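You operate a simulated robot arm through the tools that you are given. There is no shell and no other tool. Be economical: measure what you need, move in short steps, check, and stop when the job is done.

Carry out the task below with a simulated two-armed robot. There is one attempt and no reset: what you move stays moved.

JOB
Pick up the bottle from the upper shelf of the store rack with one hand, pass it to the other hand and put it on the top of the machine bench. Set down upright: bottle.

The check looks at the end state, three seconds after you hand in, the way a careful person would. Anything else that was tipped, shoved, dropped, spilled or broken makes it a failure.

ROBOT AND FRAMES
Two 6-joint arms with two-finger parallel grippers on one trunk, on a base that drives. Base frame: it is fixed to the floor where the robot stands at the start and does not move with it; the origin is under the middle of the robot, x ahead of it, y to its left, z up. Lengths are in mm, angles in rad, forces in N, time in s.
The left shoulder is at the start at [60, 187, 1297], the right one opposite. With the tool pointing down near the work surface each hand reaches from about 240 to 540 mm from the robot's upright axis, wherever it stands, measured 20 degrees to its own side. Places, roughly: top of the machine bench [-400, 4200, 800]. Payload 1.57 kg a hand.
Tool frame (each hand has its own): the origin (TCP) lies between the finger pads and is the grasp point; the fingertips stand 30 mm ahead of it; z points along the fingers, y is the line along which they close. The gripper opens to 110 mm. The fingers are 24 mm wide and 12 mm thick; the gripper's body (48 by 112 mm) begins 78 mm behind the TCP.
Orientation is that of the tool frame in the base frame, as a unit quaternion [w, x, y, z]. With the fingers straight down and closing along the base's y, the tool's x points along the base's -x, its y along +y and its z along -z.

CONTROLS
- The arms move only by the tool arm_command. It takes "left_targets", "right_targets" or both (then of equal length, played together; a hand with none holds still); each is a list of rows, each a list of 7 numbers: the turn, a rotation vector about the tool's x, y, z in rad, then the shift along the tool's x, y, z in mm, then the finger opening in mm, from 0 to 110. In form: [[wx, wy, wz, tx, ty, tz, jaw], ...]. A call has 1 to 10 rows; each row shifts and turns the commanded pose from where the row before left it, along the tool's axes as they then stand. A row lasts 0.2 s, in which the tool goes at most 50 mm and 0.15 rad; a call with a longer step from one row to the next is refused whole, and so is a gripper value outside its range. A pose out of reach is approached as far as the arm can. The call stops where the force on the tool passes 40 N (or 10 N more than at its start, if that is more) or the arm is blocked; 0.2 s more then pass. Each finger travels about 153 mm/s and halts on what it meets, pressing with about 35 N; the grip force reading is that of the motor and also rises with nothing between the fingers. The clock runs only during rows and for 0.2 s after the last one: add rows that do not move to give the fingers time. The reply holds the time, the measured pose of the TCP, the force on the tool along the base axes, the opening and the grip force, in the units named above and with some noise, with the torque about the TCP (base axes, N m) and any sound that the robot's microphone picked up.
- Cameras (640 x 400 px; columns grow to the right, rows downward): "scene" is now at [16.6, 18.8, 1828.9]; the picture's right is [0.26, -0.96, 0.00], its down [-0.78, -0.21, -0.59] and it looks along [0.57, 0.16, -0.80] (base axes); focal length 261 px, centre (320, 200). "left" rides on the left gripper at [70, -16, -141] in its tool frame; the picture's right is [0.23, 0.97, 0.00], its down [-0.86, 0.20, -0.48] and it looks along [-0.47, 0.11, 0.88] (tool axes); focal length 222 px, centre (320, 200). "right" rides on the right gripper at [70, 16, -141] in its tool frame; the picture's right is [-0.23, 0.97, 0.00], its down [-0.86, -0.20, -0.48] and it looks along [-0.47, -0.11, 0.88] (tool axes); focal length 222 px, centre (320, 200). There is no depth. A picture from a camera that has moved, and an enlarged one, comes with that camera's place and axes in the base frame and with its lens. The place of the scene camera against the robot may be out by one fixed shift of up to 12 mm in any direction.
- grab_frame(camera): a new picture of that camera. The clock stands still meanwhile.
- raise_lower(by): slides the trunk up (or, below 0, down) by that many mm; the arms and the scene camera ride with it, the base frame stays. It gives what a move gives, with no picture.
- drive_base(legs): drives the robot by 1 to 6 legs, each [ahead, left, turn to the left] in mm, mm and rad, along the robot's own axes; the way and the turn of a leg run together, so that a leg with both is an arc; at most 1500 mm and 3.142 rad a leg. The arms and the cameras ride along, it lands a little off, and it stops where it bumps. It gives what a move gives.
- aim_head(pan, tilt): turns the head with the scene camera to pan (to the left, within 1.501 rad either way) and tilt (down, from -0.506 to 1.204), counted from straight ahead of the robot. It gives what a move gives.
- inspect(camera, box): a new picture of the part [left, top, right, bottom] of that camera's present view, enlarged. The clock stands still meanwhile.
- sign_off(): hands the job in; it is judged then, once.

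Go step by step. Nothing tells you exact positions but the pictures and the camera data: compare them with the known pose of the tool, close in by small moves and look again before you grip or let go. The budget is 120 turns and 88 pictures, counting those below and the enlarged ones. Unless the task says otherwise, let go and move clear before handing in, and close with one line.

The tools are called after "Emit:" as name(argument=value, ...) on one line, values as JSON. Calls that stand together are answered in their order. arm_command: Moves the arms, as the interface text tells. Its arguments: {"type":"object","properties":{"left_targets":{"type":"array"},"right_targets":{"type":"array"}},"required":[]} The other tools are called the same way: raise_lower (by) slides the trunk up or down; drive_base (legs) drives the base; aim_head (pan, tilt) turns the head that bears the scene camera; grab_frame (camera) takes a picture; inspect (camera, box) takes an enlarged picture of a part of a camera's view; sign_off () hands the job in.

At the start:

```text
t: 0.0
left_ee_pos: [327.9, 240.3, 998.9]
left_ee_rot: [0.0, 0.001, 1.0, -0.001]
left_contact_force: [-0.1, -0.1, -0.1]
left_ft_torque: [0.01, -0.04, 0.0]
left_width: 109.9
left_finger_force: 0.1
right_ee_pos: [340.8, -44.0, 998.8]
right_ee_rot: [0.0, 0.0, 1.0, 0.0]
right_contact_force: [0.0, 0.3, 0.2]
right_ft_torque: [-0.01, 0.02, -0.01]
right_width: 110.0
right_finger_force: 0.1
trunk travel left (down, up): [-925.0, 65.0]
robot x, y, heading: [2.3, -3.3, -0.003]
head pan, tilt: [0.267, 0.934]
```

scene: 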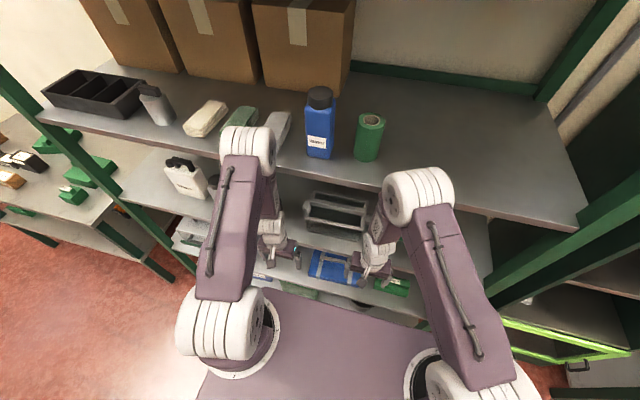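
right: 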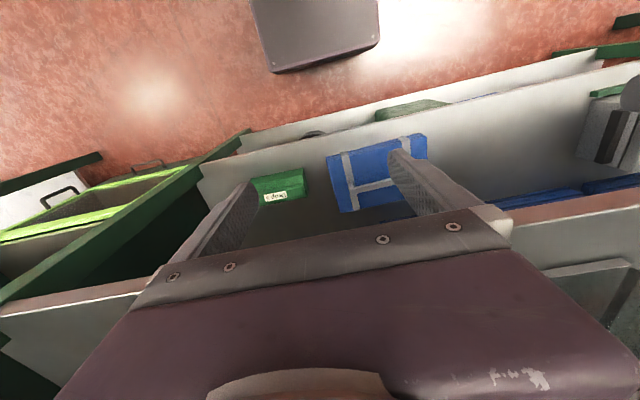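
left: 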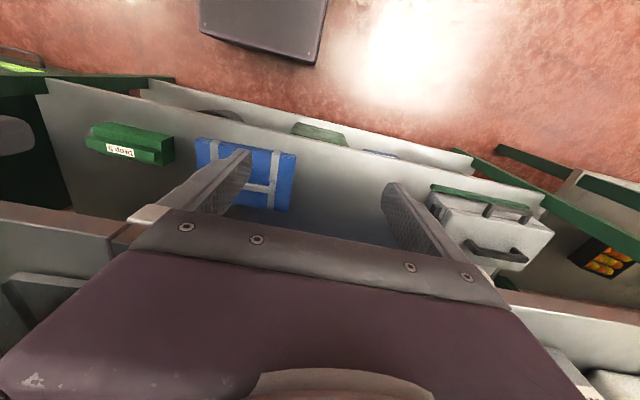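

The blue capped bottle stands on the upper shelf slightly left of straight ahead, between a pale object and a green roll. I need the shelf height, so I'll zoom in, then raise the trunk to get parallax.

Emit:
inspect(camera="scene", box=[200, 60, 440, 210])

Emit:
raise_lower(by=-250)

Emit:
grab_frame(camera="scene")

```text
2.67 times, centred on (320, 135) of scene
camera zoom: at [16.6, 18.8, 1828.9], right [0.26, -0.96, 0.0], down [-0.78, -0.21, -0.59], along [0.57, 0.16, -0.8], focal length 695 px, centre (320, 373)
```

zoom: 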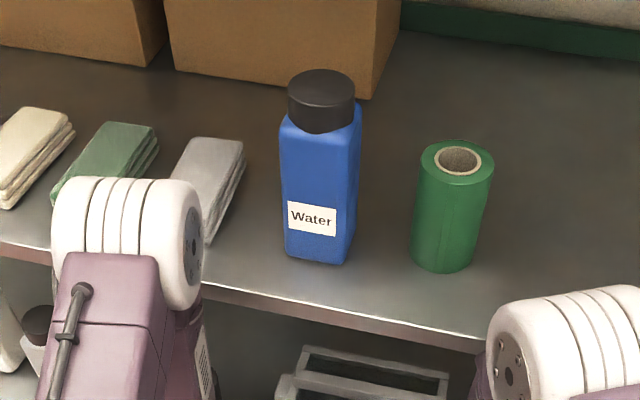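

```text
t: 2.6
left_ee_pos: [327.0, 241.6, 750.8]
left_ee_rot: [0.0, 0.001, 1.0, 0.0]
left_contact_force: [0.3, -0.8, -0.3]
left_ft_torque: [0.04, 0.01, 0.01]
left_width: 110.0
left_finger_force: 0.1
right_ee_pos: [340.9, -43.7, 749.6]
right_ee_rot: [-0.001, 0.0, 1.0, 0.0]
right_contact_force: [-0.2, 0.2, 0.7]
right_ft_torque: [0.01, 0.0, -0.01]
right_width: 109.9
right_finger_force: 0.0
trunk travel left (down, up): [-675.0, 315.0]
robot x, y, heading: [-1.5, 2.4, -0.001]
head pan, tilt: [0.267, 0.934]
```

```text
83 pictures are left
camera scene: at [16.4, 18.8, 1578.9], right [0.26, -0.96, 0.0], down [-0.78, -0.21, -0.59], along [0.57, 0.16, -0.8], focal length 261 px, centre (320, 200)
```

scene: 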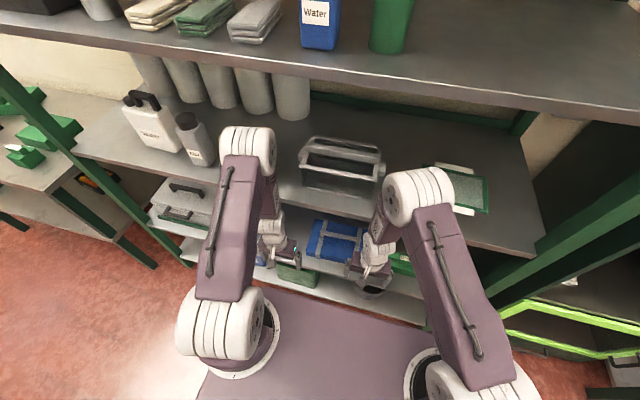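

The parallax puts the upper shelf at z≈1380 with its front edge at x≈402. The bottle is about 48 mm square, centred near (482, 146), and about 155 mm tall. I'll back off, raise the trunk and turn the left hand to point forward.

Emit:
drive_base(legs=[[-220, 0, 0]])

Emit:
raise_lower(by=315)

Emit:
arm_command(left_targets=[[0, -0.14, 0, 0, 0, 0, 110], [0, -0.14, 0, 0, 0, 0, 110], [0, -0.14, 0, 0, 0, 0, 110], [0, -0.14, 0, 0, 0, 0, 110], [0, -0.14, 0, 0, 0, 0, 110], [0, -0.14, 0, 0, 0, 0, 110]])

```text
t: 4.3
left_ee_pos: [105.9, 240.0, 750.6]
left_ee_rot: [0.0, 0.0, 1.0, 0.0]
left_contact_force: [-0.1, 0.5, -0.2]
left_ft_torque: [0.02, -0.03, -0.02]
left_width: 110.2
left_finger_force: 0.0
right_ee_pos: [121.0, -42.8, 749.8]
right_ee_rot: [0.0, 0.0, 1.0, 0.0]
right_contact_force: [0.2, 0.6, -0.2]
right_ft_torque: [0.03, -0.04, 0.02]
right_width: 110.1
right_finger_force: 0.1
trunk travel left (down, up): [-675.0, 315.0]
robot x, y, heading: [-222.9, -0.3, -0.001]
head pan, tilt: [0.267, 0.934]
```

```text
t: 7.4
left_ee_pos: [106.5, 241.4, 1065.5]
left_ee_rot: [0.0, 0.0, 1.0, 0.001]
left_contact_force: [0.2, 0.1, -0.2]
left_ft_torque: [-0.01, 0.02, 0.04]
left_width: 110.2
left_finger_force: 0.0
right_ee_pos: [119.5, -43.3, 1064.4]
right_ee_rot: [0.0, 0.001, 1.0, 0.0]
right_contact_force: [0.3, -0.3, -0.6]
right_ft_torque: [-0.03, -0.01, 0.0]
right_width: 110.1
right_finger_force: 0.2
trunk travel left (down, up): [-990.0, 0.0]
robot x, y, heading: [-219.8, 1.0, -0.003]
head pan, tilt: [0.267, 0.934]
```

```text
t: 8.8
left_ee_pos: [236.9, 341.9, 1100.5]
left_ee_rot: [0.395, 0.003, 0.918, -0.007]
left_contact_force: [0.5, -0.6, -0.6]
left_ft_torque: [0.0, -0.04, 0.0]
left_width: 109.9
left_finger_force: 0.1
left hand out of reach, approached as far as the arm can: row 4, 5, 6
right_ee_pos: [120.2, -42.1, 1064.7]
right_ee_rot: [0.001, 0.0, 1.0, -0.001]
right_contact_force: [0.7, 0.3, 0.1]
right_ft_torque: [-0.02, 0.02, 0.02]
right_width: 110.1
right_finger_force: 0.1
trunk travel left (down, up): [-990.0, 0.0]
robot x, y, heading: [-219.4, -1.5, -0.003]
head pan, tilt: [0.267, 0.934]
```

The left hand has turned partway and drifted outward because of its reach limit. I'll continue the turn while moving forward and up.

Emit:
arm_command(left_targets=[[0, 0, 0, -41, 0, -7, 110], [0, -0.15, 0, -41, 0, -7, 110], [0, -0.15, 0, -45, 0, 0, 110], [0, -0.15, 0, -45, 0, 0, 110], [0, -0.15, 0, -45, 0, 5, 110], [0, -0.15, 0, -45, 0, 5, 110]])

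```text
t: 10.1
left_ee_pos: [451.2, 388.9, 1337.8]
left_ee_rot: [0.649, 0.0, 0.761, -0.001]
left_contact_force: [-3.6, -0.1, -3.1]
left_ft_torque: [0.29, -0.2, -0.28]
left_width: 109.9
left_finger_force: 0.0
left hand out of reach, approached as far as the arm can: row 2, 3, 4, 5, 6
right_ee_pos: [119.8, -42.1, 1065.8]
right_ee_rot: [0.001, 0.0, 1.0, -0.001]
right_contact_force: [-1.0, -0.7, 0.1]
right_ft_torque: [-0.03, -0.01, 0.0]
right_width: 110.1
right_finger_force: 0.1
trunk travel left (down, up): [-990.0, 0.0]
robot x, y, heading: [-220.1, -0.1, 0.007]
head pan, tilt: [0.267, 0.934]
stopped in row 6 (left hand): the force on the tool passed its limit at 85 N (the readings are from after the stop); the commanded pose is now the measured one
```

The hand met something under the shelf near (451, 389, 1338). I'll look before moving.

Emit:
grab_frame(camera="scene")

Emit:
grab_frame(camera="left")

```text
82 pictures are left
camera scene: at [-206.2, 20.8, 1894.0], right [0.27, -0.96, 0.0], down [-0.78, -0.21, -0.59], along [0.57, 0.16, -0.8], focal length 261 px, centre (320, 200)
```

scene: 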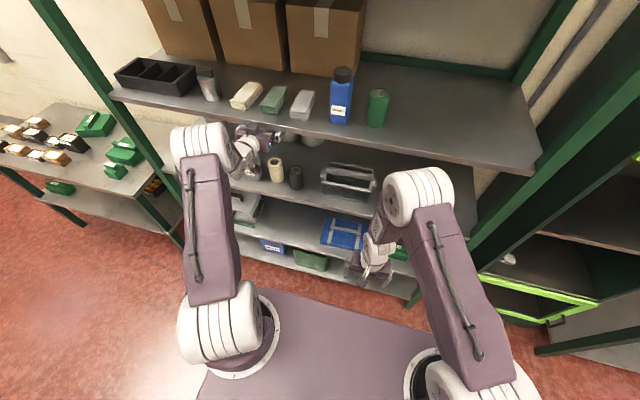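

```text
81 pictures are left
camera left: at [299.9, 372.5, 1292.0], right [-0.03, 0.97, -0.23], down [-0.33, 0.2, 0.92], along [0.94, 0.11, 0.32], focal length 222 px, centre (320, 200)
```

left: 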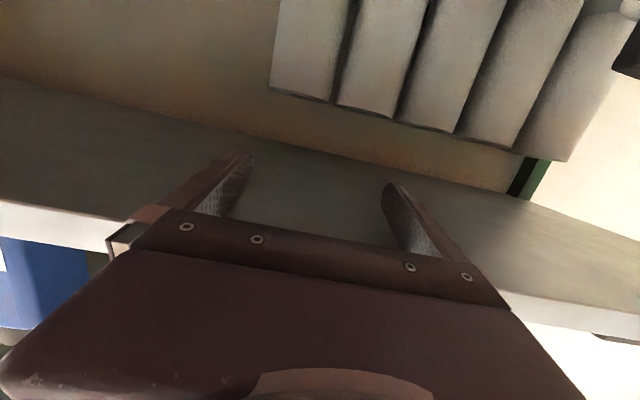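

The fingers are just under the shelf lip. I'll lower the hand a little and back the base away.

Emit:
arm_command(left_targets=[[0, 0, 0, 20, 0, 0, 110]])

Emit:
drive_base(legs=[[-220, 0, 0]])

```text
t: 10.5
left_ee_pos: [452.5, 388.7, 1319.3]
left_ee_rot: [0.646, -0.001, 0.763, -0.001]
left_contact_force: [-0.1, 0.1, -0.7]
left_ft_torque: [-0.01, -0.03, 0.02]
left_width: 109.8
left_finger_force: 0.1
right_ee_pos: [121.3, -44.0, 1064.2]
right_ee_rot: [0.0, 0.0, 1.0, 0.0]
right_contact_force: [0.3, 0.5, 0.7]
right_ft_torque: [-0.01, 0.0, 0.0]
right_width: 110.2
right_finger_force: 0.2
trunk travel left (down, up): [-990.0, 0.0]
robot x, y, heading: [-217.4, -0.7, -0.001]
head pan, tilt: [0.267, 0.934]
```

```text
t: 12.2
left_ee_pos: [237.4, 387.7, 1315.5]
left_ee_rot: [0.645, 0.0, 0.764, -0.001]
left_contact_force: [0.1, -0.1, -0.5]
left_ft_torque: [0.02, -0.04, 0.0]
left_width: 110.2
left_finger_force: 0.1
right_ee_pos: [-95.6, -42.6, 1063.6]
right_ee_rot: [-0.002, 0.0, 1.0, 0.0]
right_contact_force: [0.6, 0.2, -0.4]
right_ft_torque: [0.01, 0.05, 0.0]
right_width: 110.0
right_finger_force: 0.1
trunk travel left (down, up): [-990.0, 0.0]
robot x, y, heading: [-442.7, 1.4, -0.001]
head pan, tilt: [0.267, 0.934]
```

The hand is clear. I'll level it, raise it to about z 1440 and bring it inward.

Emit:
arm_command(left_targets=[[0, -0.085, 0, -40, -20, 0, 110], [0, -0.085, 0, -40, -20, 0, 110], [0, 0, 0, -40, -25, 0, 110], [0, 0, 0, 0, -45, 0, 110], [0, 0, 0, 0, -45, 0, 110], [0, 0, 0, 0, -45, 0, 110]])

```text
t: 13.6
left_ee_pos: [270.4, 191.5, 1453.1]
left_ee_rot: [0.708, 0.001, 0.706, -0.001]
left_contact_force: [0.6, 0.1, -0.2]
left_ft_torque: [0.0, 0.0, 0.02]
left_width: 110.1
left_finger_force: 0.1
left hand out of reach, approached as far as the arm can: row 1, 2
right_ee_pos: [-99.7, -44.2, 1063.7]
right_ee_rot: [0.0, 0.0, 1.0, 0.001]
right_contact_force: [-0.2, 1.4, -0.2]
right_ft_torque: [0.01, -0.02, 0.03]
right_width: 110.1
right_finger_force: 0.1
trunk travel left (down, up): [-990.0, 0.0]
robot x, y, heading: [-436.0, 2.5, -0.004]
head pan, tilt: [0.267, 0.934]
```

The hand is level at (270, 191, 1453). Now I'll measure the bottle again from both cameras.

Emit:
aim_head(pan=0.15, tilt=0.6)

Emit:
inspect(camera="scene", box=[200, 100, 440, 250])

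Emit:
grab_frame(camera="left")

```text
t: 14.4
left_ee_pos: [270.2, 194.0, 1452.0]
left_ee_rot: [0.709, 0.0, 0.705, -0.002]
left_contact_force: [0.4, -0.3, 0.3]
left_ft_torque: [-0.02, 0.0, -0.04]
left_width: 109.9
left_finger_force: 0.0
right_ee_pos: [-98.9, -43.0, 1064.6]
right_ee_rot: [0.0, 0.0, 1.0, 0.0]
right_contact_force: [0.5, 0.1, -0.3]
right_ft_torque: [-0.01, -0.01, -0.01]
right_width: 109.7
right_finger_force: 0.0
trunk travel left (down, up): [-990.0, 0.0]
robot x, y, heading: [-442.4, 1.2, -0.001]
head pan, tilt: [0.15, 0.6]
```

```text
2.67 times, centred on (320, 175) of scene
camera zoom: at [-408.5, 12.3, 1921.2], right [0.15, -0.99, 0.0], down [-0.56, -0.08, -0.82], along [0.82, 0.12, -0.57], focal length 695 px, centre (320, 267)
```

zoom: 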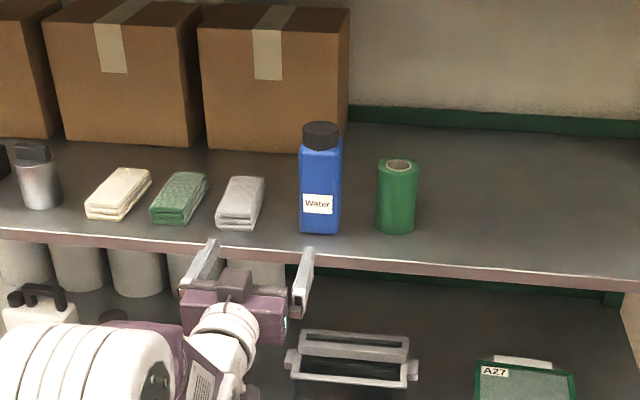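

```text
79 pictures are left
camera left: at [128.6, 177.6, 1383.4], right [0.0, 0.97, -0.23], down [-0.48, 0.2, 0.85], along [0.88, 0.11, 0.47], focal length 222 px, centre (320, 200)
```

left: 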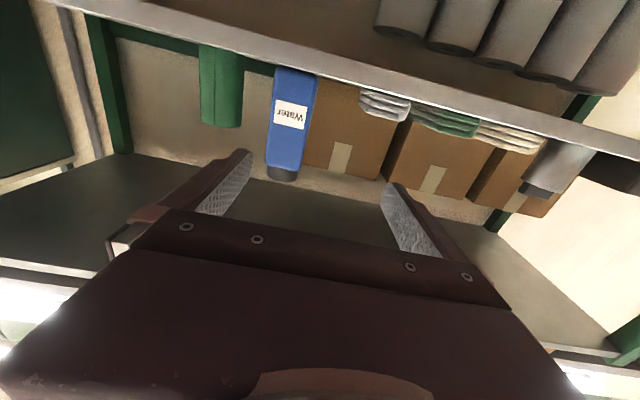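

Both cameras agree: the bottle is centred near (483, 147) with its base at z 1381 and its top at about 1538. I'll line the hand up at y 147, z 1423, then creep ahead by driving.

Emit:
arm_command(left_targets=[[0, 0, 0, 29, -35, 0, 110], [0, 0, 0, 0, -11, 0, 110], [0, 0, 0, 0, 0, 0, 110]])

Emit:
drive_base(legs=[[130, 0, 0]])

Emit:
grab_frame(camera="left")

Emit:
inspect(camera="scene", box=[220, 140, 460, 290])

```text
t: 15.2
left_ee_pos: [275.5, 148.6, 1428.1]
left_ee_rot: [0.708, 0.001, 0.707, -0.003]
left_contact_force: [0.0, -0.1, -0.3]
left_ft_torque: [0.05, 0.04, 0.02]
left_width: 110.0
left_finger_force: 0.0
left hand out of reach, approached as far as the arm can: row 1
right_ee_pos: [-99.9, -43.0, 1065.1]
right_ee_rot: [0.001, 0.0, 1.0, 0.001]
right_contact_force: [-0.6, -0.6, -0.3]
right_ft_torque: [0.03, -0.01, 0.01]
right_width: 110.1
right_finger_force: 0.0
trunk travel left (down, up): [-990.0, 0.0]
robot x, y, heading: [-440.9, -0.6, -0.001]
head pan, tilt: [0.15, 0.6]
```

```text
t: 16.5
left_ee_pos: [401.3, 147.0, 1429.8]
left_ee_rot: [0.709, 0.0, 0.705, -0.001]
left_contact_force: [-0.3, -0.1, 0.2]
left_ft_torque: [-0.03, 0.01, 0.02]
left_width: 110.1
left_finger_force: 0.1
right_ee_pos: [26.2, -42.3, 1065.3]
right_ee_rot: [0.002, 0.0, 1.0, 0.0]
right_contact_force: [-0.5, 0.6, 0.3]
right_ft_torque: [-0.06, -0.02, 0.02]
right_width: 109.8
right_finger_force: 0.1
trunk travel left (down, up): [-990.0, 0.0]
robot x, y, heading: [-314.9, 1.2, 0.001]
head pan, tilt: [0.15, 0.6]
```

```text
78 pictures are left
camera left: at [260.4, 131.7, 1360.9], right [0.0, 0.97, -0.23], down [-0.48, 0.2, 0.85], along [0.88, 0.11, 0.47], focal length 222 px, centre (320, 200)
```

left: 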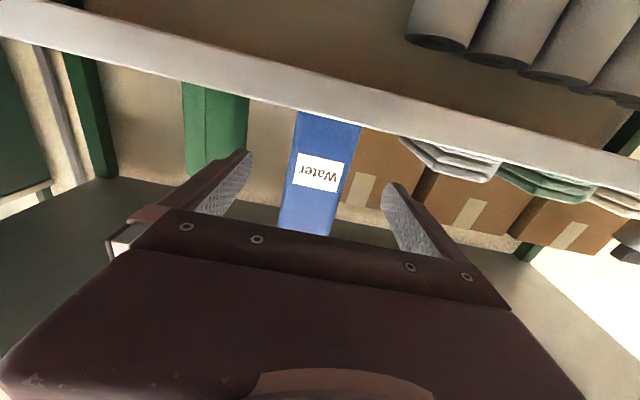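

```text
2.67 times, centred on (340, 215) of scene
camera zoom: at [-285.1, 12.6, 1921.3], right [0.15, -0.99, 0.0], down [-0.56, -0.08, -0.83], along [0.82, 0.12, -0.56], focal length 695 px, centre (267, 160)
```

zoom: 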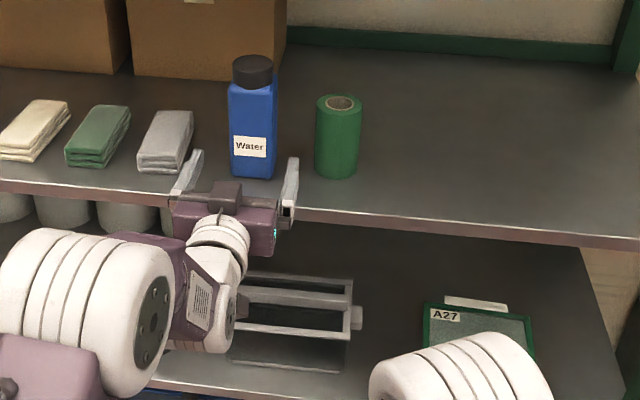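

The bottle sits between the fingers with room on both sides. I'll drive the last 80 mm.

Emit:
drive_base(legs=[[80, 0, 0]])

Emit:
grab_frame(camera="left")

Emit:
inspect(camera="scene", box=[220, 140, 460, 290])

```text
t: 17.5
left_ee_pos: [475.1, 147.8, 1434.2]
left_ee_rot: [0.71, 0.0, 0.705, -0.001]
left_contact_force: [0.1, -0.2, -0.3]
left_ft_torque: [-0.03, 0.03, -0.01]
left_width: 109.8
left_finger_force: 0.1
right_ee_pos: [101.5, -42.7, 1068.7]
right_ee_rot: [0.005, 0.0, 1.0, 0.0]
right_contact_force: [-0.7, -1.0, 0.1]
right_ft_torque: [0.02, -0.07, 0.04]
right_width: 109.8
right_finger_force: 0.0
trunk travel left (down, up): [-990.0, 0.0]
robot x, y, heading: [-231.0, -1.1, -0.0]
head pan, tilt: [0.15, 0.6]
```

```text
76 pictures are left
camera left: at [334.1, 131.3, 1363.9], right [0.0, 0.97, -0.23], down [-0.49, 0.2, 0.85], along [0.87, 0.11, 0.47], focal length 222 px, centre (320, 200)
```

left: 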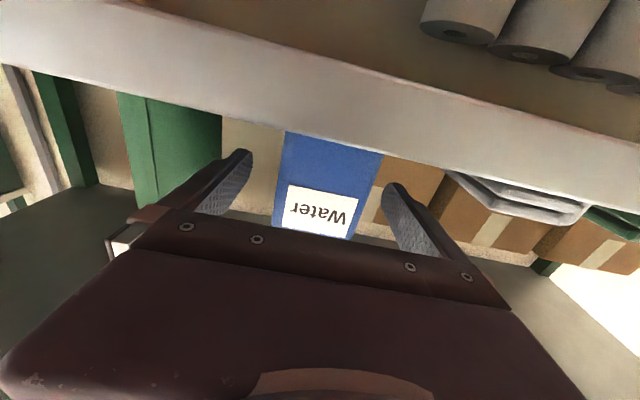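

```text
2.67 times, centred on (340, 215) of scene
camera zoom: at [-214.2, 12.3, 1921.5], right [0.15, -0.99, 0.0], down [-0.55, -0.08, -0.83], along [0.82, 0.12, -0.56], focal length 695 px, centre (267, 160)
```

zoom: 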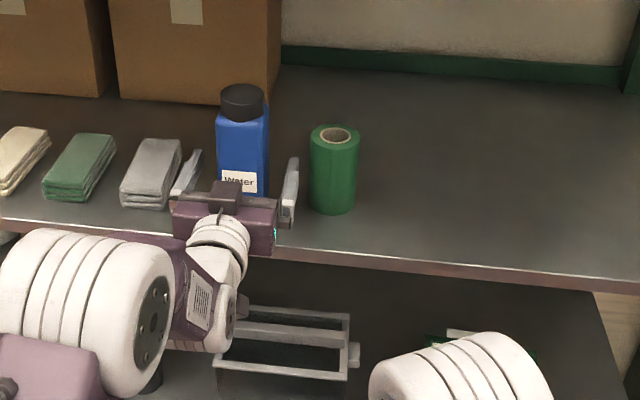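

The bottle is between the fingers, but the whole robot seems to be pitched by about 0.01 rad. I'll idle briefly to see whether it settles.

Emit:
arm_command(left_targets=[[0, 0, 0, 0, 0, 0, 110], [0, 0, 0, 0, 0, 0, 110], [0, 0, 0, 0, 0, 0, 110], [0, 0, 0, 0, 0, 0, 110]])

Emit:
aim_head(pan=0.3, tilt=1.1)

Emit:
grab_frame(camera="scene")

```text
t: 18.5
left_ee_pos: [489.8, 147.2, 1426.4]
left_ee_rot: [0.707, 0.0, 0.707, 0.0]
left_contact_force: [0.3, 0.9, 0.0]
left_ft_torque: [-0.01, 0.01, -0.03]
left_width: 110.1
left_finger_force: 0.1
right_ee_pos: [112.7, -42.0, 1065.9]
right_ee_rot: [-0.001, 0.0, 1.0, 0.0]
right_contact_force: [0.6, -0.6, -0.7]
right_ft_torque: [0.01, 0.04, 0.0]
right_width: 110.1
right_finger_force: 0.1
trunk travel left (down, up): [-990.0, 0.0]
robot x, y, heading: [-234.2, 0.1, -0.003]
head pan, tilt: [0.15, 0.6]
```

```text
t: 19.4
left_ee_pos: [485.4, 148.0, 1427.7]
left_ee_rot: [0.708, 0.001, 0.706, -0.003]
left_contact_force: [0.3, 0.4, -0.1]
left_ft_torque: [0.01, 0.01, 0.03]
left_width: 109.8
left_finger_force: 0.0
right_ee_pos: [108.4, -41.9, 1065.4]
right_ee_rot: [0.0, 0.001, 1.0, 0.0]
right_contact_force: [0.1, -0.1, -0.1]
right_ft_torque: [0.03, -0.03, 0.0]
right_width: 109.9
right_finger_force: 0.0
trunk travel left (down, up): [-990.0, 0.0]
robot x, y, heading: [-233.1, -1.0, -0.005]
head pan, tilt: [0.3, 1.1]
```

```text
74 pictures are left
camera scene: at [-227.1, 17.9, 1882.7], right [0.3, -0.96, 0.0], down [-0.85, -0.26, -0.46], along [0.43, 0.13, -0.89], focal length 261 px, centre (320, 200)
```

scene: 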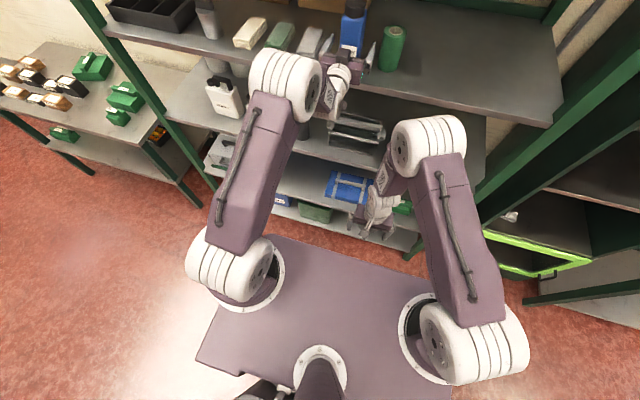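

It was only sway and has settled at (485, 148, 1428), so I'll close the fingers.

Emit:
arm_command(left_targets=[[0, 0, 0, 0, 0, 0, 80], [0, 0, 0, 0, 0, 0, 62], [0, 0, 0, 0, 0, 0, 50], [0, 0, 0, 0, 0, 0, 35], [0, 0, 0, 0, 0, 0, 35], [0, 0, 0, 0, 0, 0, 35]])

Emit:
grab_frame(camera="left")

```text
t: 20.9
left_ee_pos: [486.3, 146.9, 1428.0]
left_ee_rot: [0.707, 0.001, 0.707, -0.001]
left_contact_force: [-0.7, 0.6, 1.0]
left_ft_torque: [0.09, -0.01, 0.05]
left_width: 58.0
left_finger_force: 34.6
right_ee_pos: [109.1, -44.4, 1064.7]
right_ee_rot: [0.0, 0.0, 1.0, 0.0]
right_contact_force: [0.0, 0.0, -0.3]
right_ft_torque: [0.02, 0.02, -0.02]
right_width: 109.9
right_finger_force: 0.0
trunk travel left (down, up): [-990.0, 0.0]
robot x, y, heading: [-230.2, -1.9, 0.003]
head pan, tilt: [0.3, 1.1]
```

```text
73 pictures are left
camera left: at [344.8, 131.4, 1358.8], right [0.0, 0.97, -0.23], down [-0.48, 0.2, 0.85], along [0.88, 0.11, 0.47], focal length 222 px, centre (320, 200)
```

left: 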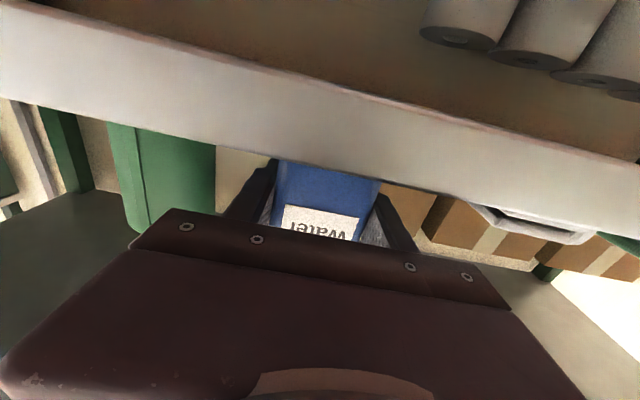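

The bottle is gripped with the fingers 58 mm apart. I'll lift it gently.

Emit:
arm_command(left_targets=[[0, 0, 0, -5, 0, 0, 35], [0, 0, 0, -10, 0, 0, 35], [0, 0, 0, -15, 0, 0, 35], [0, 0, 0, -15, 0, 0, 35], [0, 0, 0, 0, 0, 0, 35]])

Emit:
aim_head(pan=0.15, tilt=0.6)

Emit:
inspect(camera="scene", box=[220, 140, 460, 290])

```text
t: 22.1
left_ee_pos: [487.4, 147.1, 1473.3]
left_ee_rot: [0.707, 0.0, 0.707, -0.002]
left_contact_force: [0.7, -0.4, -3.4]
left_ft_torque: [0.02, -0.01, 0.01]
left_width: 58.3
left_finger_force: 34.8
right_ee_pos: [109.6, -42.2, 1064.4]
right_ee_rot: [-0.002, 0.0, 1.0, 0.001]
right_contact_force: [-0.3, 0.2, -0.2]
right_ft_torque: [0.02, 0.0, -0.02]
right_width: 109.9
right_finger_force: 0.0
trunk travel left (down, up): [-990.0, 0.0]
robot x, y, heading: [-228.1, -1.7, 0.001]
head pan, tilt: [0.3, 1.1]
```

```text
t: 23.0
left_ee_pos: [486.2, 147.2, 1474.1]
left_ee_rot: [0.707, 0.0, 0.707, -0.002]
left_contact_force: [-0.3, 0.0, -4.6]
left_ft_torque: [0.01, -0.01, -0.01]
left_width: 58.2
left_finger_force: 34.9
right_ee_pos: [110.5, -42.3, 1065.0]
right_ee_rot: [-0.001, 0.0, 1.0, 0.0]
right_contact_force: [-0.5, -0.2, -0.2]
right_ft_torque: [-0.01, -0.01, -0.01]
right_width: 110.0
right_finger_force: 0.1
trunk travel left (down, up): [-990.0, 0.0]
robot x, y, heading: [-230.8, 0.4, 0.0]
head pan, tilt: [0.15, 0.6]
```

```text
2.67 times, centred on (340, 215) of scene
camera zoom: at [-197.7, 12.7, 1921.1], right [0.15, -0.99, 0.0], down [-0.56, -0.08, -0.82], along [0.81, 0.12, -0.57], focal length 695 px, centre (267, 160)
```

zoom: 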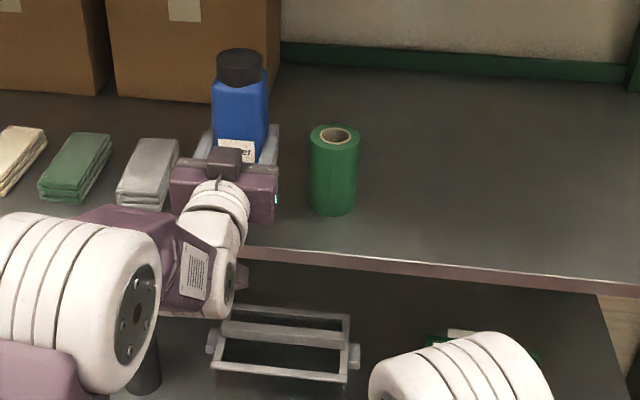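

The bottle is lifted clear and steady. I'll drive back into open floor for the handover.

Emit:
drive_base(legs=[[-450, 0, 0]])

Emit:
aim_head(pan=1.3, tilt=0.45)

Emit:
grab_frame(camera="scene")

```text
t: 25.7
left_ee_pos: [43.5, 146.9, 1470.7]
left_ee_rot: [0.706, 0.001, 0.708, -0.002]
left_contact_force: [0.9, 0.0, -4.9]
left_ft_torque: [0.01, -0.07, 0.01]
left_width: 57.8
left_finger_force: 35.3
right_ee_pos: [-335.8, -43.4, 1064.7]
right_ee_rot: [-0.001, 0.002, 1.0, 0.0]
right_contact_force: [0.2, -0.3, 0.2]
right_ft_torque: [0.01, 0.02, 0.04]
right_width: 109.9
right_finger_force: 0.0
trunk travel left (down, up): [-990.0, 0.0]
robot x, y, heading: [-678.8, 2.2, -0.001]
head pan, tilt: [0.15, 0.6]
```

```text
t: 27.1
left_ee_pos: [39.8, 146.7, 1472.8]
left_ee_rot: [0.707, 0.001, 0.707, -0.003]
left_contact_force: [-0.3, 0.6, -4.3]
left_ft_torque: [0.01, -0.06, 0.01]
left_width: 58.1
left_finger_force: 35.0
right_ee_pos: [-335.7, -44.2, 1065.4]
right_ee_rot: [-0.001, 0.001, 1.0, 0.0]
right_contact_force: [0.0, -0.4, -0.5]
right_ft_torque: [-0.02, -0.02, -0.01]
right_width: 110.0
right_finger_force: 0.1
trunk travel left (down, up): [-990.0, 0.0]
robot x, y, heading: [-678.4, 5.7, -0.001]
head pan, tilt: [1.3, 0.45]
```

```text
71 pictures are left
camera scene: at [-706.2, 88.7, 1934.8], right [0.96, -0.27, 0.0], down [-0.12, -0.42, -0.9], along [0.24, 0.87, -0.44], focal length 261 px, centre (320, 200)
```

scene: 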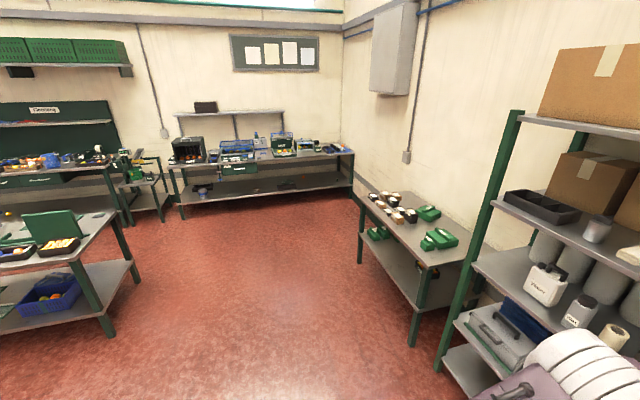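

The machine bench is on the far wall, with space to see more closely later. For the handover I'll lower the left hand to mid-height in front, pointing forward, and move the right hand aside to come down on the bottle from above.

Emit:
arm_command(left_targets=[[0, 0, 0, 25, -6, -6, 35], [0, 0, 0, 43, -11, -13, 35], [0, 0, 0, 43, -11, -13, 35], [0, 0, 0, 43, -11, -13, 35], [0, 0, 0, 43, -11, -13, 35], [0, 0, 0, 25, -6, -6, 35]], right_targets=[[0, 0, 0, 0, -25, 0, 110], [0, 0, 0, 0, -25, 0, 110], [0, 0, 0, 0, -25, 0, 110], [0, 0, 0, 0, -25, 0, 110], [0, 0, 0, 0, -25, 0, 110], [0, 0, 0, 0, -25, 0, 110]])

```text
t: 28.4
left_ee_pos: [76.0, 76.6, 1287.1]
left_ee_rot: [0.707, 0.002, 0.708, -0.002]
left_contact_force: [0.2, 0.2, -4.0]
left_ft_torque: [0.0, -0.04, 0.06]
left_width: 58.0
left_finger_force: 35.2
left hand out of reach, approached as far as the arm can: row 2, 3, 4, 5, 6
right_ee_pos: [-337.4, -196.7, 1063.9]
right_ee_rot: [-0.001, 0.001, 1.0, 0.001]
right_contact_force: [0.2, 0.6, 0.3]
right_ft_torque: [0.02, 0.04, 0.0]
right_width: 110.0
right_finger_force: 0.0
trunk travel left (down, up): [-990.0, 0.0]
robot x, y, heading: [-677.5, 0.4, -0.004]
head pan, tilt: [1.3, 0.45]
```

The left arm is being pushed outward there. I'll keep going down and watch where it becomes reachable.

Emit:
arm_command(left_targets=[[0, 0, 0, 40, 0, 0, 35], [0, 0, 0, 45, 0, 0, 35], [0, 0, 0, 45, 0, 0, 35], [0, 0, 0, 45, 0, 0, 35], [0, 0, 0, 40, 0, 0, 35]])

Emit:
aim_head(pan=0.0, tilt=0.9)

Emit:
grab_frame(camera="scene")

```text
t: 29.6
left_ee_pos: [25.8, 76.2, 1113.8]
left_ee_rot: [0.707, 0.0, 0.707, -0.002]
left_contact_force: [0.2, -0.1, -3.7]
left_ft_torque: [0.0, 0.01, -0.02]
left_width: 57.9
left_finger_force: 35.4
left hand out of reach, approached as far as the arm can: row 3, 4, 5
right_ee_pos: [-338.5, -193.4, 1064.0]
right_ee_rot: [-0.001, 0.002, 1.0, 0.0]
right_contact_force: [0.1, 0.5, 0.4]
right_ft_torque: [0.01, -0.03, 0.0]
right_width: 110.2
right_finger_force: 0.1
trunk travel left (down, up): [-990.0, 0.0]
robot x, y, heading: [-675.8, 1.4, -0.005]
head pan, tilt: [1.3, 0.45]
```

```text
t: 31.1
left_ee_pos: [26.0, 76.9, 1113.3]
left_ee_rot: [0.707, 0.001, 0.707, -0.002]
left_contact_force: [0.7, -0.4, -4.0]
left_ft_torque: [-0.01, -0.08, 0.03]
left_width: 57.5
left_finger_force: 35.0
right_ee_pos: [-337.7, -193.8, 1063.9]
right_ee_rot: [-0.001, 0.001, 1.0, 0.0]
right_contact_force: [-0.2, -0.8, 0.2]
right_ft_torque: [0.04, 0.0, 0.05]
right_width: 109.9
right_finger_force: 0.0
trunk travel left (down, up): [-990.0, 0.0]
robot x, y, heading: [-675.6, 6.4, -0.0]
head pan, tilt: [0.0, 0.901]
```

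```text
70 pictures are left
camera scene: at [-656.2, 0.0, 1896.4], right [0.0, -1.0, 0.0], down [-0.78, 0.0, -0.62], along [0.62, 0.0, -0.78], focal length 261 px, centre (320, 200)
```

scene: 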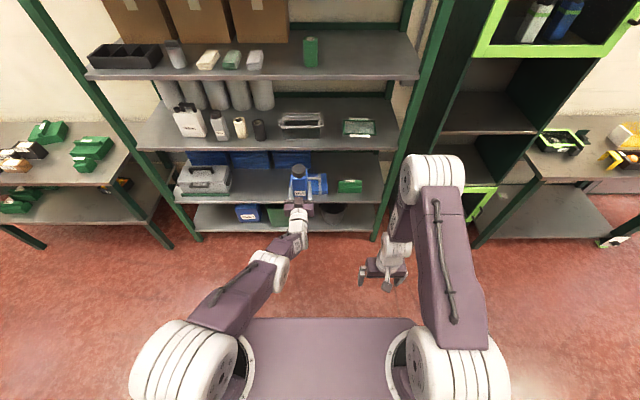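

Joint limits keep a level hand far out, so I'll pitch the left hand 45° down and bring it nearer. The right hand can then grip the bottle's upper half from straight above.

Emit:
arm_command(left_targets=[[0, 0.131, 0, 6, -12, -36, 35], [0, 0.131, 0, 10.7, -12, -34.9, 35], [0, 0.131, 0, 15.1, -12, -33.2, 35], [0, 0.131, 0, 19.3, -12, -31, 35], [0, 0.131, 0, 23.2, -12, -28.2, 35], [0, 0.131, 0, 26.8, -12, -24.8, 35], [0, 0, 0, 0, 0, 0, 35]])

Emit:
grab_frame(camera="scene")

```text
t: 32.7
left_ee_pos: [-158.2, -3.1, 1063.4]
left_ee_rot: [0.381, 0.003, 0.925, -0.002]
left_contact_force: [0.5, -0.5, -4.1]
left_ft_torque: [0.01, 0.08, -0.03]
left_width: 57.6
left_finger_force: 34.7
left hand out of reach, approached as far as the arm can: row 1, 2
right_ee_pos: [-337.4, -194.8, 1064.8]
right_ee_rot: [0.0, 0.002, 1.0, 0.0]
right_contact_force: [-0.1, 0.1, 0.9]
right_ft_torque: [0.01, -0.02, -0.04]
right_width: 109.7
right_finger_force: 0.1
trunk travel left (down, up): [-990.0, 0.0]
robot x, y, heading: [-676.1, 1.4, -0.002]
head pan, tilt: [0.0, 0.901]
```

```text
69 pictures are left
camera scene: at [-656.4, 0.0, 1896.4], right [0.0, -1.0, 0.0], down [-0.78, 0.0, -0.62], along [0.62, 0.0, -0.78], focal length 261 px, centre (320, 200)
```

scene: 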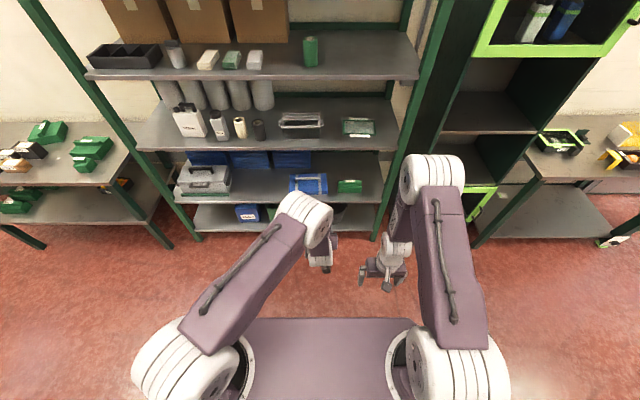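

The left hand is at 45° and reachable. I'll bring it to about 430 mm ahead of the robot and a bit lower, and check the view.

Emit:
arm_command(left_targets=[[0, 0, 0, 39, -8, -2.2, 35], [0, 0, 0, 39, -8, -2.2, 35], [0, 0, 0, 39, -8, -2.2, 35], [0, 0, 0, 0, 0, 0, 35]], right_targets=[[0, 0, 0, 0, -10, -10, 110], [0, 0, 0, 0, -10, -20, 110], [0, 0, 0, 0, -10, -20, 110], [0, 0, 0, 0, 0, 0, 110]])

Emit:
grab_frame(camera="scene")

Emit:
grab_frame(camera="right")

Emit:
grab_frame(camera="left")

```text
t: 33.7
left_ee_pos: [-245.1, -27.4, 986.6]
left_ee_rot: [0.383, 0.002, 0.924, -0.002]
left_contact_force: [-0.1, 1.1, -3.8]
left_ft_torque: [-0.01, 0.06, 0.01]
left_width: 58.1
left_finger_force: 34.7
right_ee_pos: [-337.7, -224.2, 1114.3]
right_ee_rot: [-0.002, 0.002, 1.0, 0.0]
right_contact_force: [-0.4, 0.4, 0.3]
right_ft_torque: [0.0, 0.01, -0.01]
right_width: 109.9
right_finger_force: 0.0
trunk travel left (down, up): [-990.0, 0.0]
robot x, y, heading: [-676.8, -0.9, -0.001]
head pan, tilt: [0.0, 0.901]
```

```text
68 pictures are left
camera scene: at [-656.2, -0.2, 1896.4], right [0.0, -1.0, 0.0], down [-0.78, 0.0, -0.62], along [0.62, 0.0, -0.78], focal length 261 px, centre (320, 200)
```

scene: 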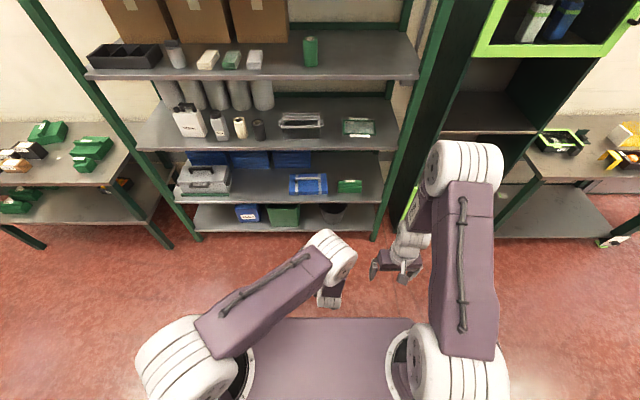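

```text
67 pictures are left
camera right: at [-408.1, -207.0, 1254.8], right [0.23, 0.97, 0.0], down [0.86, -0.2, 0.48], along [0.46, -0.11, -0.88], focal length 222 px, centre (320, 200)
```

right: 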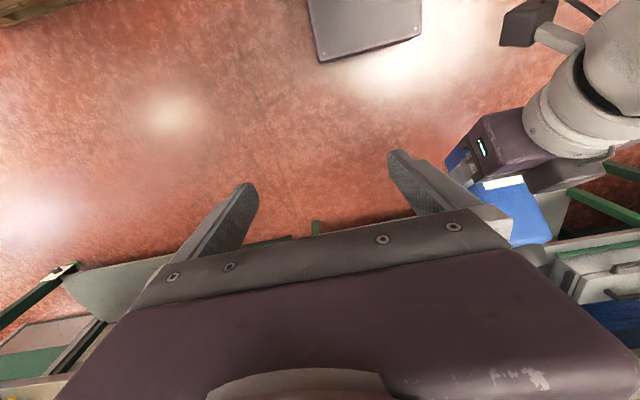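

```text
66 pictures are left
camera left: at [-394.9, -42.4, 1037.8], right [-0.16, 0.97, -0.16], down [0.27, 0.2, 0.94], along [0.95, 0.1, -0.29], focal length 222 px, centre (320, 200)
```

left: 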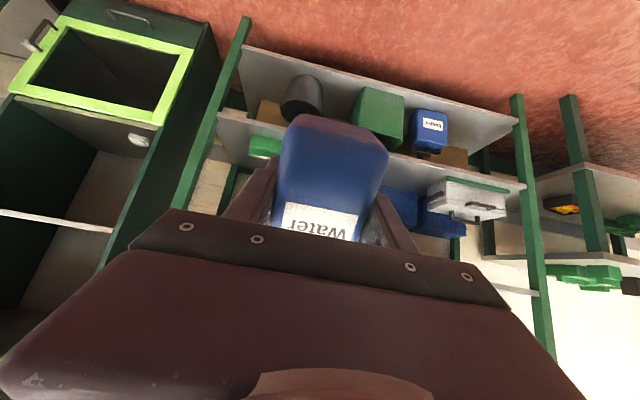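

The bottle hangs in the left hand, tilted 45° with its cap forward. The right hand's target is about (-204, -27, 1028), so I'll go forward and up first, then sideways above the bottle.

Emit:
arm_command(right_targets=[[0, 0, 0, -44.7, 0, -10, 110], [0, 0, 0, -44.7, 0, -10, 110], [0, 0, 0, -44.7, 0, -10, 110], [0, 0, 0, 0, 39, 0, 110], [0, 0, 0, 0, 39, 0, 110], [0, 0, 0, 0, 0, 0, 110]])

Emit:
grab_frame(camera="right")

Emit:
grab_frame(camera="scene")

```text
t: 35.1
left_ee_pos: [-246.8, -27.8, 986.2]
left_ee_rot: [0.382, 0.002, 0.924, -0.001]
left_contact_force: [0.7, -0.7, -5.4]
left_ft_torque: [0.02, 0.11, 0.03]
left_width: 57.5
left_finger_force: 35.0
right_ee_pos: [-204.1, -147.6, 1142.7]
right_ee_rot: [-0.001, 0.002, 1.0, 0.0]
right_contact_force: [0.1, -0.2, 0.2]
right_ft_torque: [0.03, -0.01, 0.0]
right_width: 110.1
right_finger_force: 0.0
trunk travel left (down, up): [-990.0, 0.0]
robot x, y, heading: [-679.1, -2.2, -0.007]
head pan, tilt: [0.0, 0.901]
```

```text
65 pictures are left
camera right: at [-273.9, -129.8, 1282.7], right [0.23, 0.97, 0.0], down [0.86, -0.2, 0.48], along [0.46, -0.11, -0.88], focal length 222 px, centre (320, 200)
```

right: 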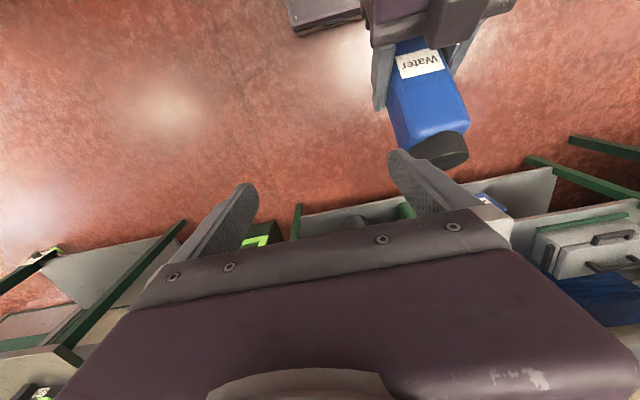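

```text
64 pictures are left
camera scene: at [-656.0, -1.7, 1896.4], right [0.0, -1.0, 0.0], down [-0.78, 0.0, -0.62], along [0.62, 0.0, -0.78], focal length 261 px, centre (320, 200)
```

scene: 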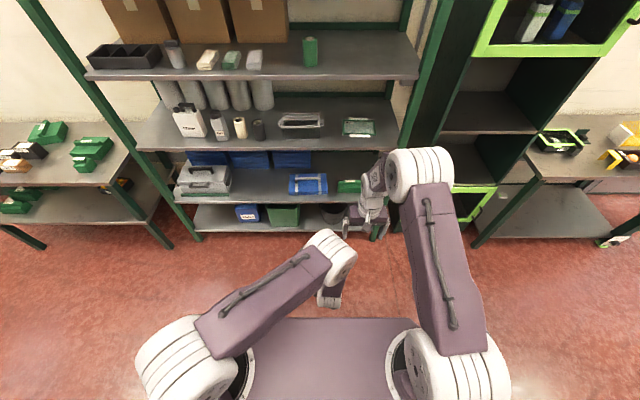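

The path is clear, so I'll move the right hand across to above the bottle.

Emit:
arm_command(right_targets=[[0, 0, 0, 0, 40, 0, 110], [0, 0, 0, 0, 40, 0, 110], [0, 0, 0, 0, 40, 0, 110], [0, 0, 0, 0, 0, 0, 110]])

Emit:
grab_frame(camera="right")

Emit:
grab_frame(camera="scene")

```text
t: 36.1
left_ee_pos: [-245.4, -27.4, 985.3]
left_ee_rot: [0.382, 0.003, 0.924, -0.002]
left_contact_force: [-0.4, 0.1, -4.4]
left_ft_torque: [-0.02, 0.06, 0.02]
left_width: 58.0
left_finger_force: 35.0
right_ee_pos: [-203.8, -26.9, 1145.0]
right_ee_rot: [0.0, 0.001, 1.0, 0.0]
right_contact_force: [0.5, -0.4, 0.4]
right_ft_torque: [-0.01, 0.02, -0.01]
right_width: 110.2
right_finger_force: 0.1
trunk travel left (down, up): [-990.0, 0.0]
robot x, y, heading: [-678.6, 2.9, -0.007]
head pan, tilt: [0.0, 0.901]
```

```text
63 pictures are left
camera right: at [-273.8, -9.3, 1283.9], right [0.23, 0.97, 0.0], down [0.85, -0.2, 0.48], along [0.47, -0.11, -0.88], focal length 222 px, centre (320, 200)
```

right: 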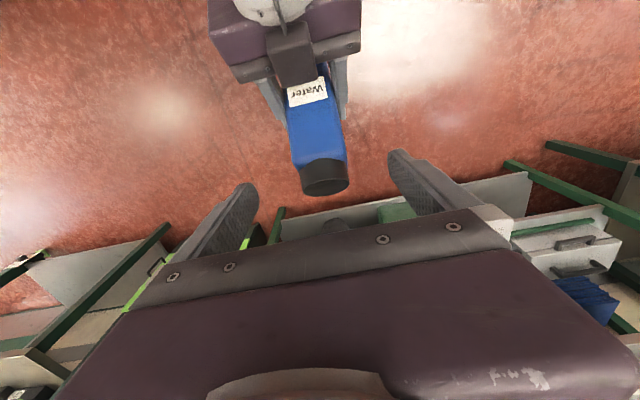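

```text
62 pictures are left
camera scene: at [-656.9, -0.6, 1896.4], right [0.0, -1.0, 0.0], down [-0.78, 0.0, -0.62], along [0.62, 0.0, -0.78], focal length 261 px, centre (320, 200)
```

scene: 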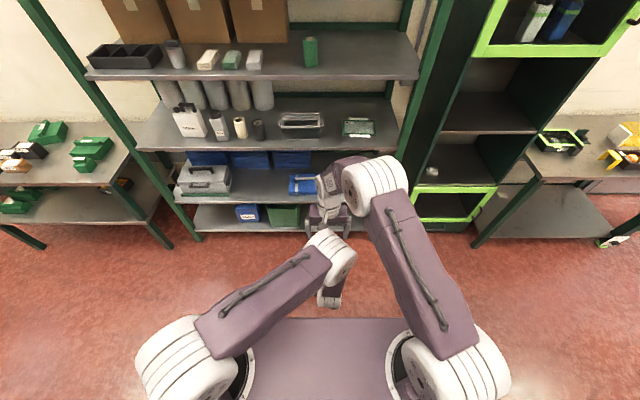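

The fingers straddle the bottle well. I'll descend about 115 mm.

Emit:
arm_command(right_targets=[[0, 0, 0, 0, 0, 30, 110], [0, 0, 0, 0, 0, 35, 110], [0, 0, 0, 0, 0, 30, 110], [0, 0, 0, 0, 0, 0, 110]])

Emit:
grab_frame(camera="right")

Emit:
grab_frame(camera="left")

```text
t: 37.1
left_ee_pos: [-246.2, -27.8, 986.2]
left_ee_rot: [0.382, 0.003, 0.924, -0.002]
left_contact_force: [-0.4, -0.8, -4.5]
left_ft_torque: [0.06, 0.12, 0.0]
left_width: 57.7
left_finger_force: 35.2
right_ee_pos: [-204.9, -27.7, 1048.8]
right_ee_rot: [-0.001, 0.002, 1.0, 0.0]
right_contact_force: [-0.3, 0.4, -0.4]
right_ft_torque: [0.02, 0.01, 0.01]
right_width: 109.9
right_finger_force: 0.0
trunk travel left (down, up): [-990.0, 0.0]
robot x, y, heading: [-676.2, -1.6, -0.005]
head pan, tilt: [0.0, 0.901]
```

```text
61 pictures are left
camera right: at [-274.2, -9.9, 1188.4], right [0.23, 0.97, 0.0], down [0.85, -0.2, 0.48], along [0.47, -0.11, -0.88], focal length 222 px, centre (320, 200)
```

right: 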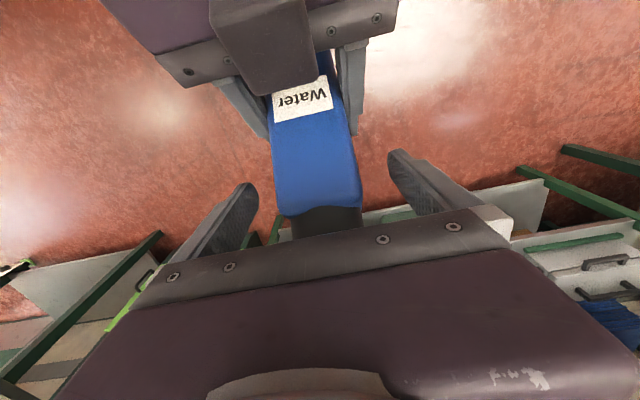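

```text
60 pictures are left
camera left: at [-395.2, -42.4, 1038.2], right [-0.16, 0.97, -0.16], down [0.27, 0.2, 0.94], along [0.95, 0.1, -0.29], focal length 222 px, centre (320, 200)
```

left: 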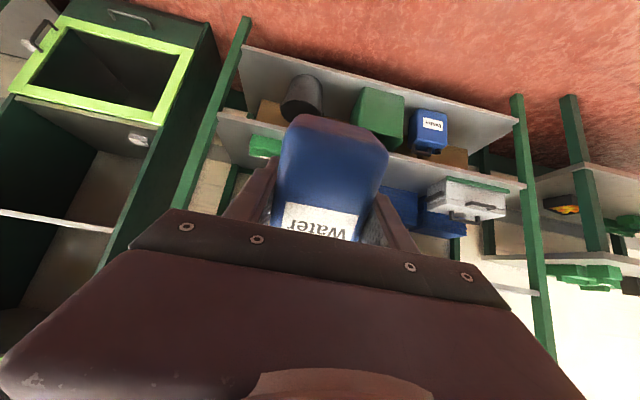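

The clearances are fine. I'll go down the last 20 mm and close the right fingers.

Emit:
arm_command(right_targets=[[0, 0, 0, 0, 0, 20, 110], [0, 0, 0, 0, 0, 0, 85], [0, 0, 0, 0, 0, 0, 68], [0, 0, 0, 0, 0, 0, 55], [0, 0, 0, 0, 0, 0, 40], [0, 0, 0, 0, 0, 0, 35], [0, 0, 0, 0, 0, 0, 35]])

Emit:
grab_frame(camera="right")

Emit:
grab_frame(camera="left")

```text
t: 38.7
left_ee_pos: [-246.1, -26.6, 986.8]
left_ee_rot: [0.382, 0.002, 0.924, -0.002]
left_contact_force: [-3.7, 0.4, 0.1]
left_ft_torque: [0.63, 0.05, 0.24]
left_width: 57.7
left_finger_force: 34.9
right_ee_pos: [-203.6, -28.7, 1030.3]
right_ee_rot: [0.0, 0.002, 1.0, 0.0]
right_contact_force: [3.0, 0.4, -0.5]
right_ft_torque: [-0.66, -0.29, -0.22]
right_width: 57.8
right_finger_force: 34.8
trunk travel left (down, up): [-990.0, 0.0]
robot x, y, heading: [-677.4, 1.1, -0.003]
head pan, tilt: [0.0, 0.901]
```

```text
59 pictures are left
camera right: at [-273.7, -9.8, 1168.9], right [0.23, 0.97, 0.0], down [0.85, -0.2, 0.48], along [0.47, -0.11, -0.88], focal length 222 px, centre (320, 200)
```

right: 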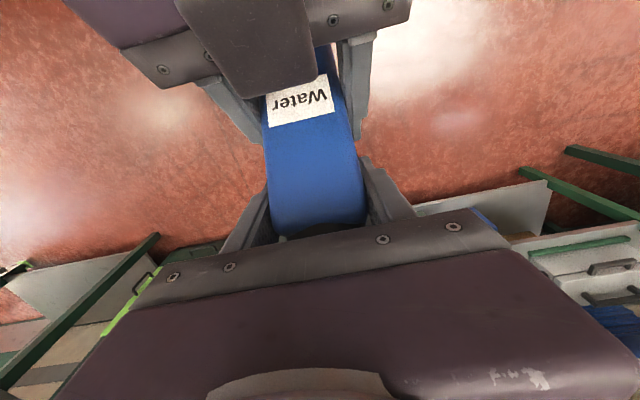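

```text
58 pictures are left
camera left: at [-394.9, -42.4, 1038.1], right [-0.16, 0.97, -0.16], down [0.27, 0.2, 0.94], along [0.95, 0.1, -0.29], focal length 222 px, centre (320, 200)
```

left: 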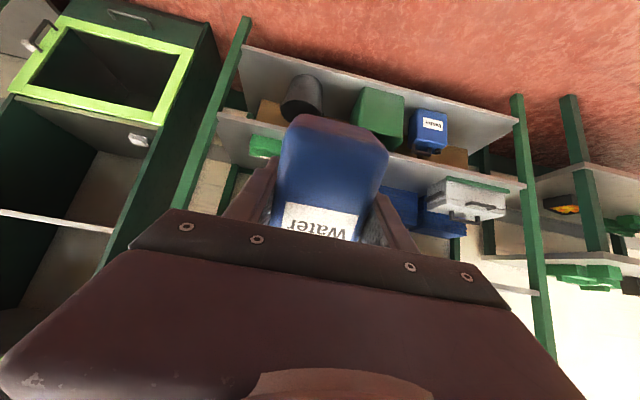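

Both hands hold the bottle. I'll open the left hand and withdraw it along its own axis.

Emit:
arm_command(left_targets=[[0, 0, 0, 0, 0, 0, 70], [0, 0, 0, 0, 0, 0, 110], [0, 0, 0, 0, 0, 0, 110], [0, 0, 0, 0, 0, -15, 110], [0, 0, 0, 0, 0, -25, 110], [0, 0, 0, 0, 0, -25, 110]])

Emit:
grab_frame(camera="right")

Emit:
grab_frame(camera="left")

```text
t: 40.3
left_ee_pos: [-295.2, 25.2, 1004.5]
left_ee_rot: [0.36, -0.024, 0.932, 0.04]
left_contact_force: [-2.1, -14.7, 3.4]
left_ft_torque: [-0.41, -0.15, -0.57]
left_width: 110.3
left_finger_force: 0.1
right_ee_pos: [-186.7, -34.4, 1040.4]
right_ee_rot: [0.015, 0.02, 1.0, 0.007]
right_contact_force: [2.7, 15.1, -7.0]
right_ft_torque: [0.7, -0.34, -1.15]
right_width: 72.9
right_finger_force: 35.0
trunk travel left (down, up): [-990.0, 0.0]
robot x, y, heading: [-677.8, 0.7, -0.003]
head pan, tilt: [0.0, 0.901]
stopped in row 6 (left hand): the arm was blocked; the commanded pose is now the measured one
```

```text
57 pictures are left
camera right: at [-260.5, -17.2, 1177.4], right [0.27, 0.96, 0.02], down [0.83, -0.24, 0.5], along [0.49, -0.12, -0.87], focal length 222 px, centre (320, 200)
```

right: 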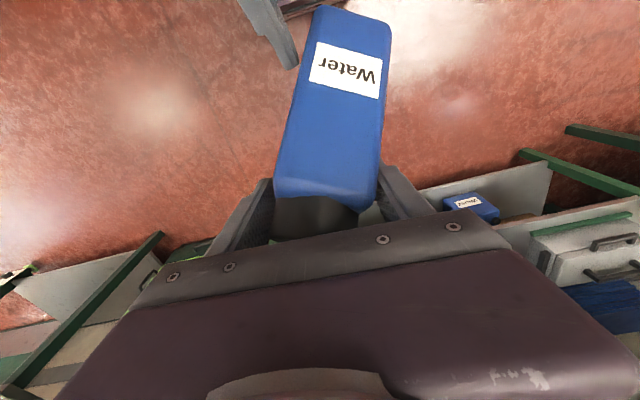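

```text
56 pictures are left
camera left: at [-440.4, -4.5, 1062.6], right [-0.24, 0.97, -0.1], down [0.3, 0.17, 0.94], along [0.92, 0.19, -0.33], focal length 222 px, centre (320, 200)
```

left: 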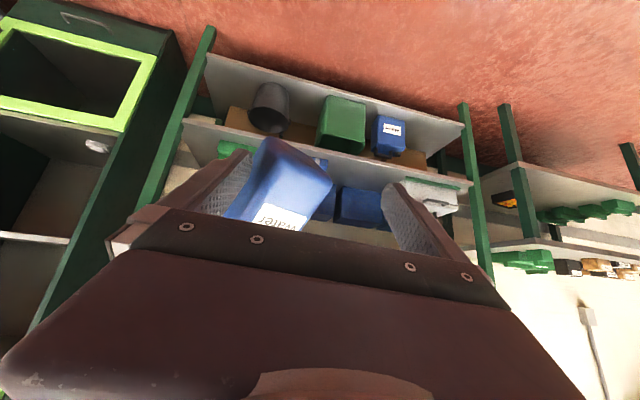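

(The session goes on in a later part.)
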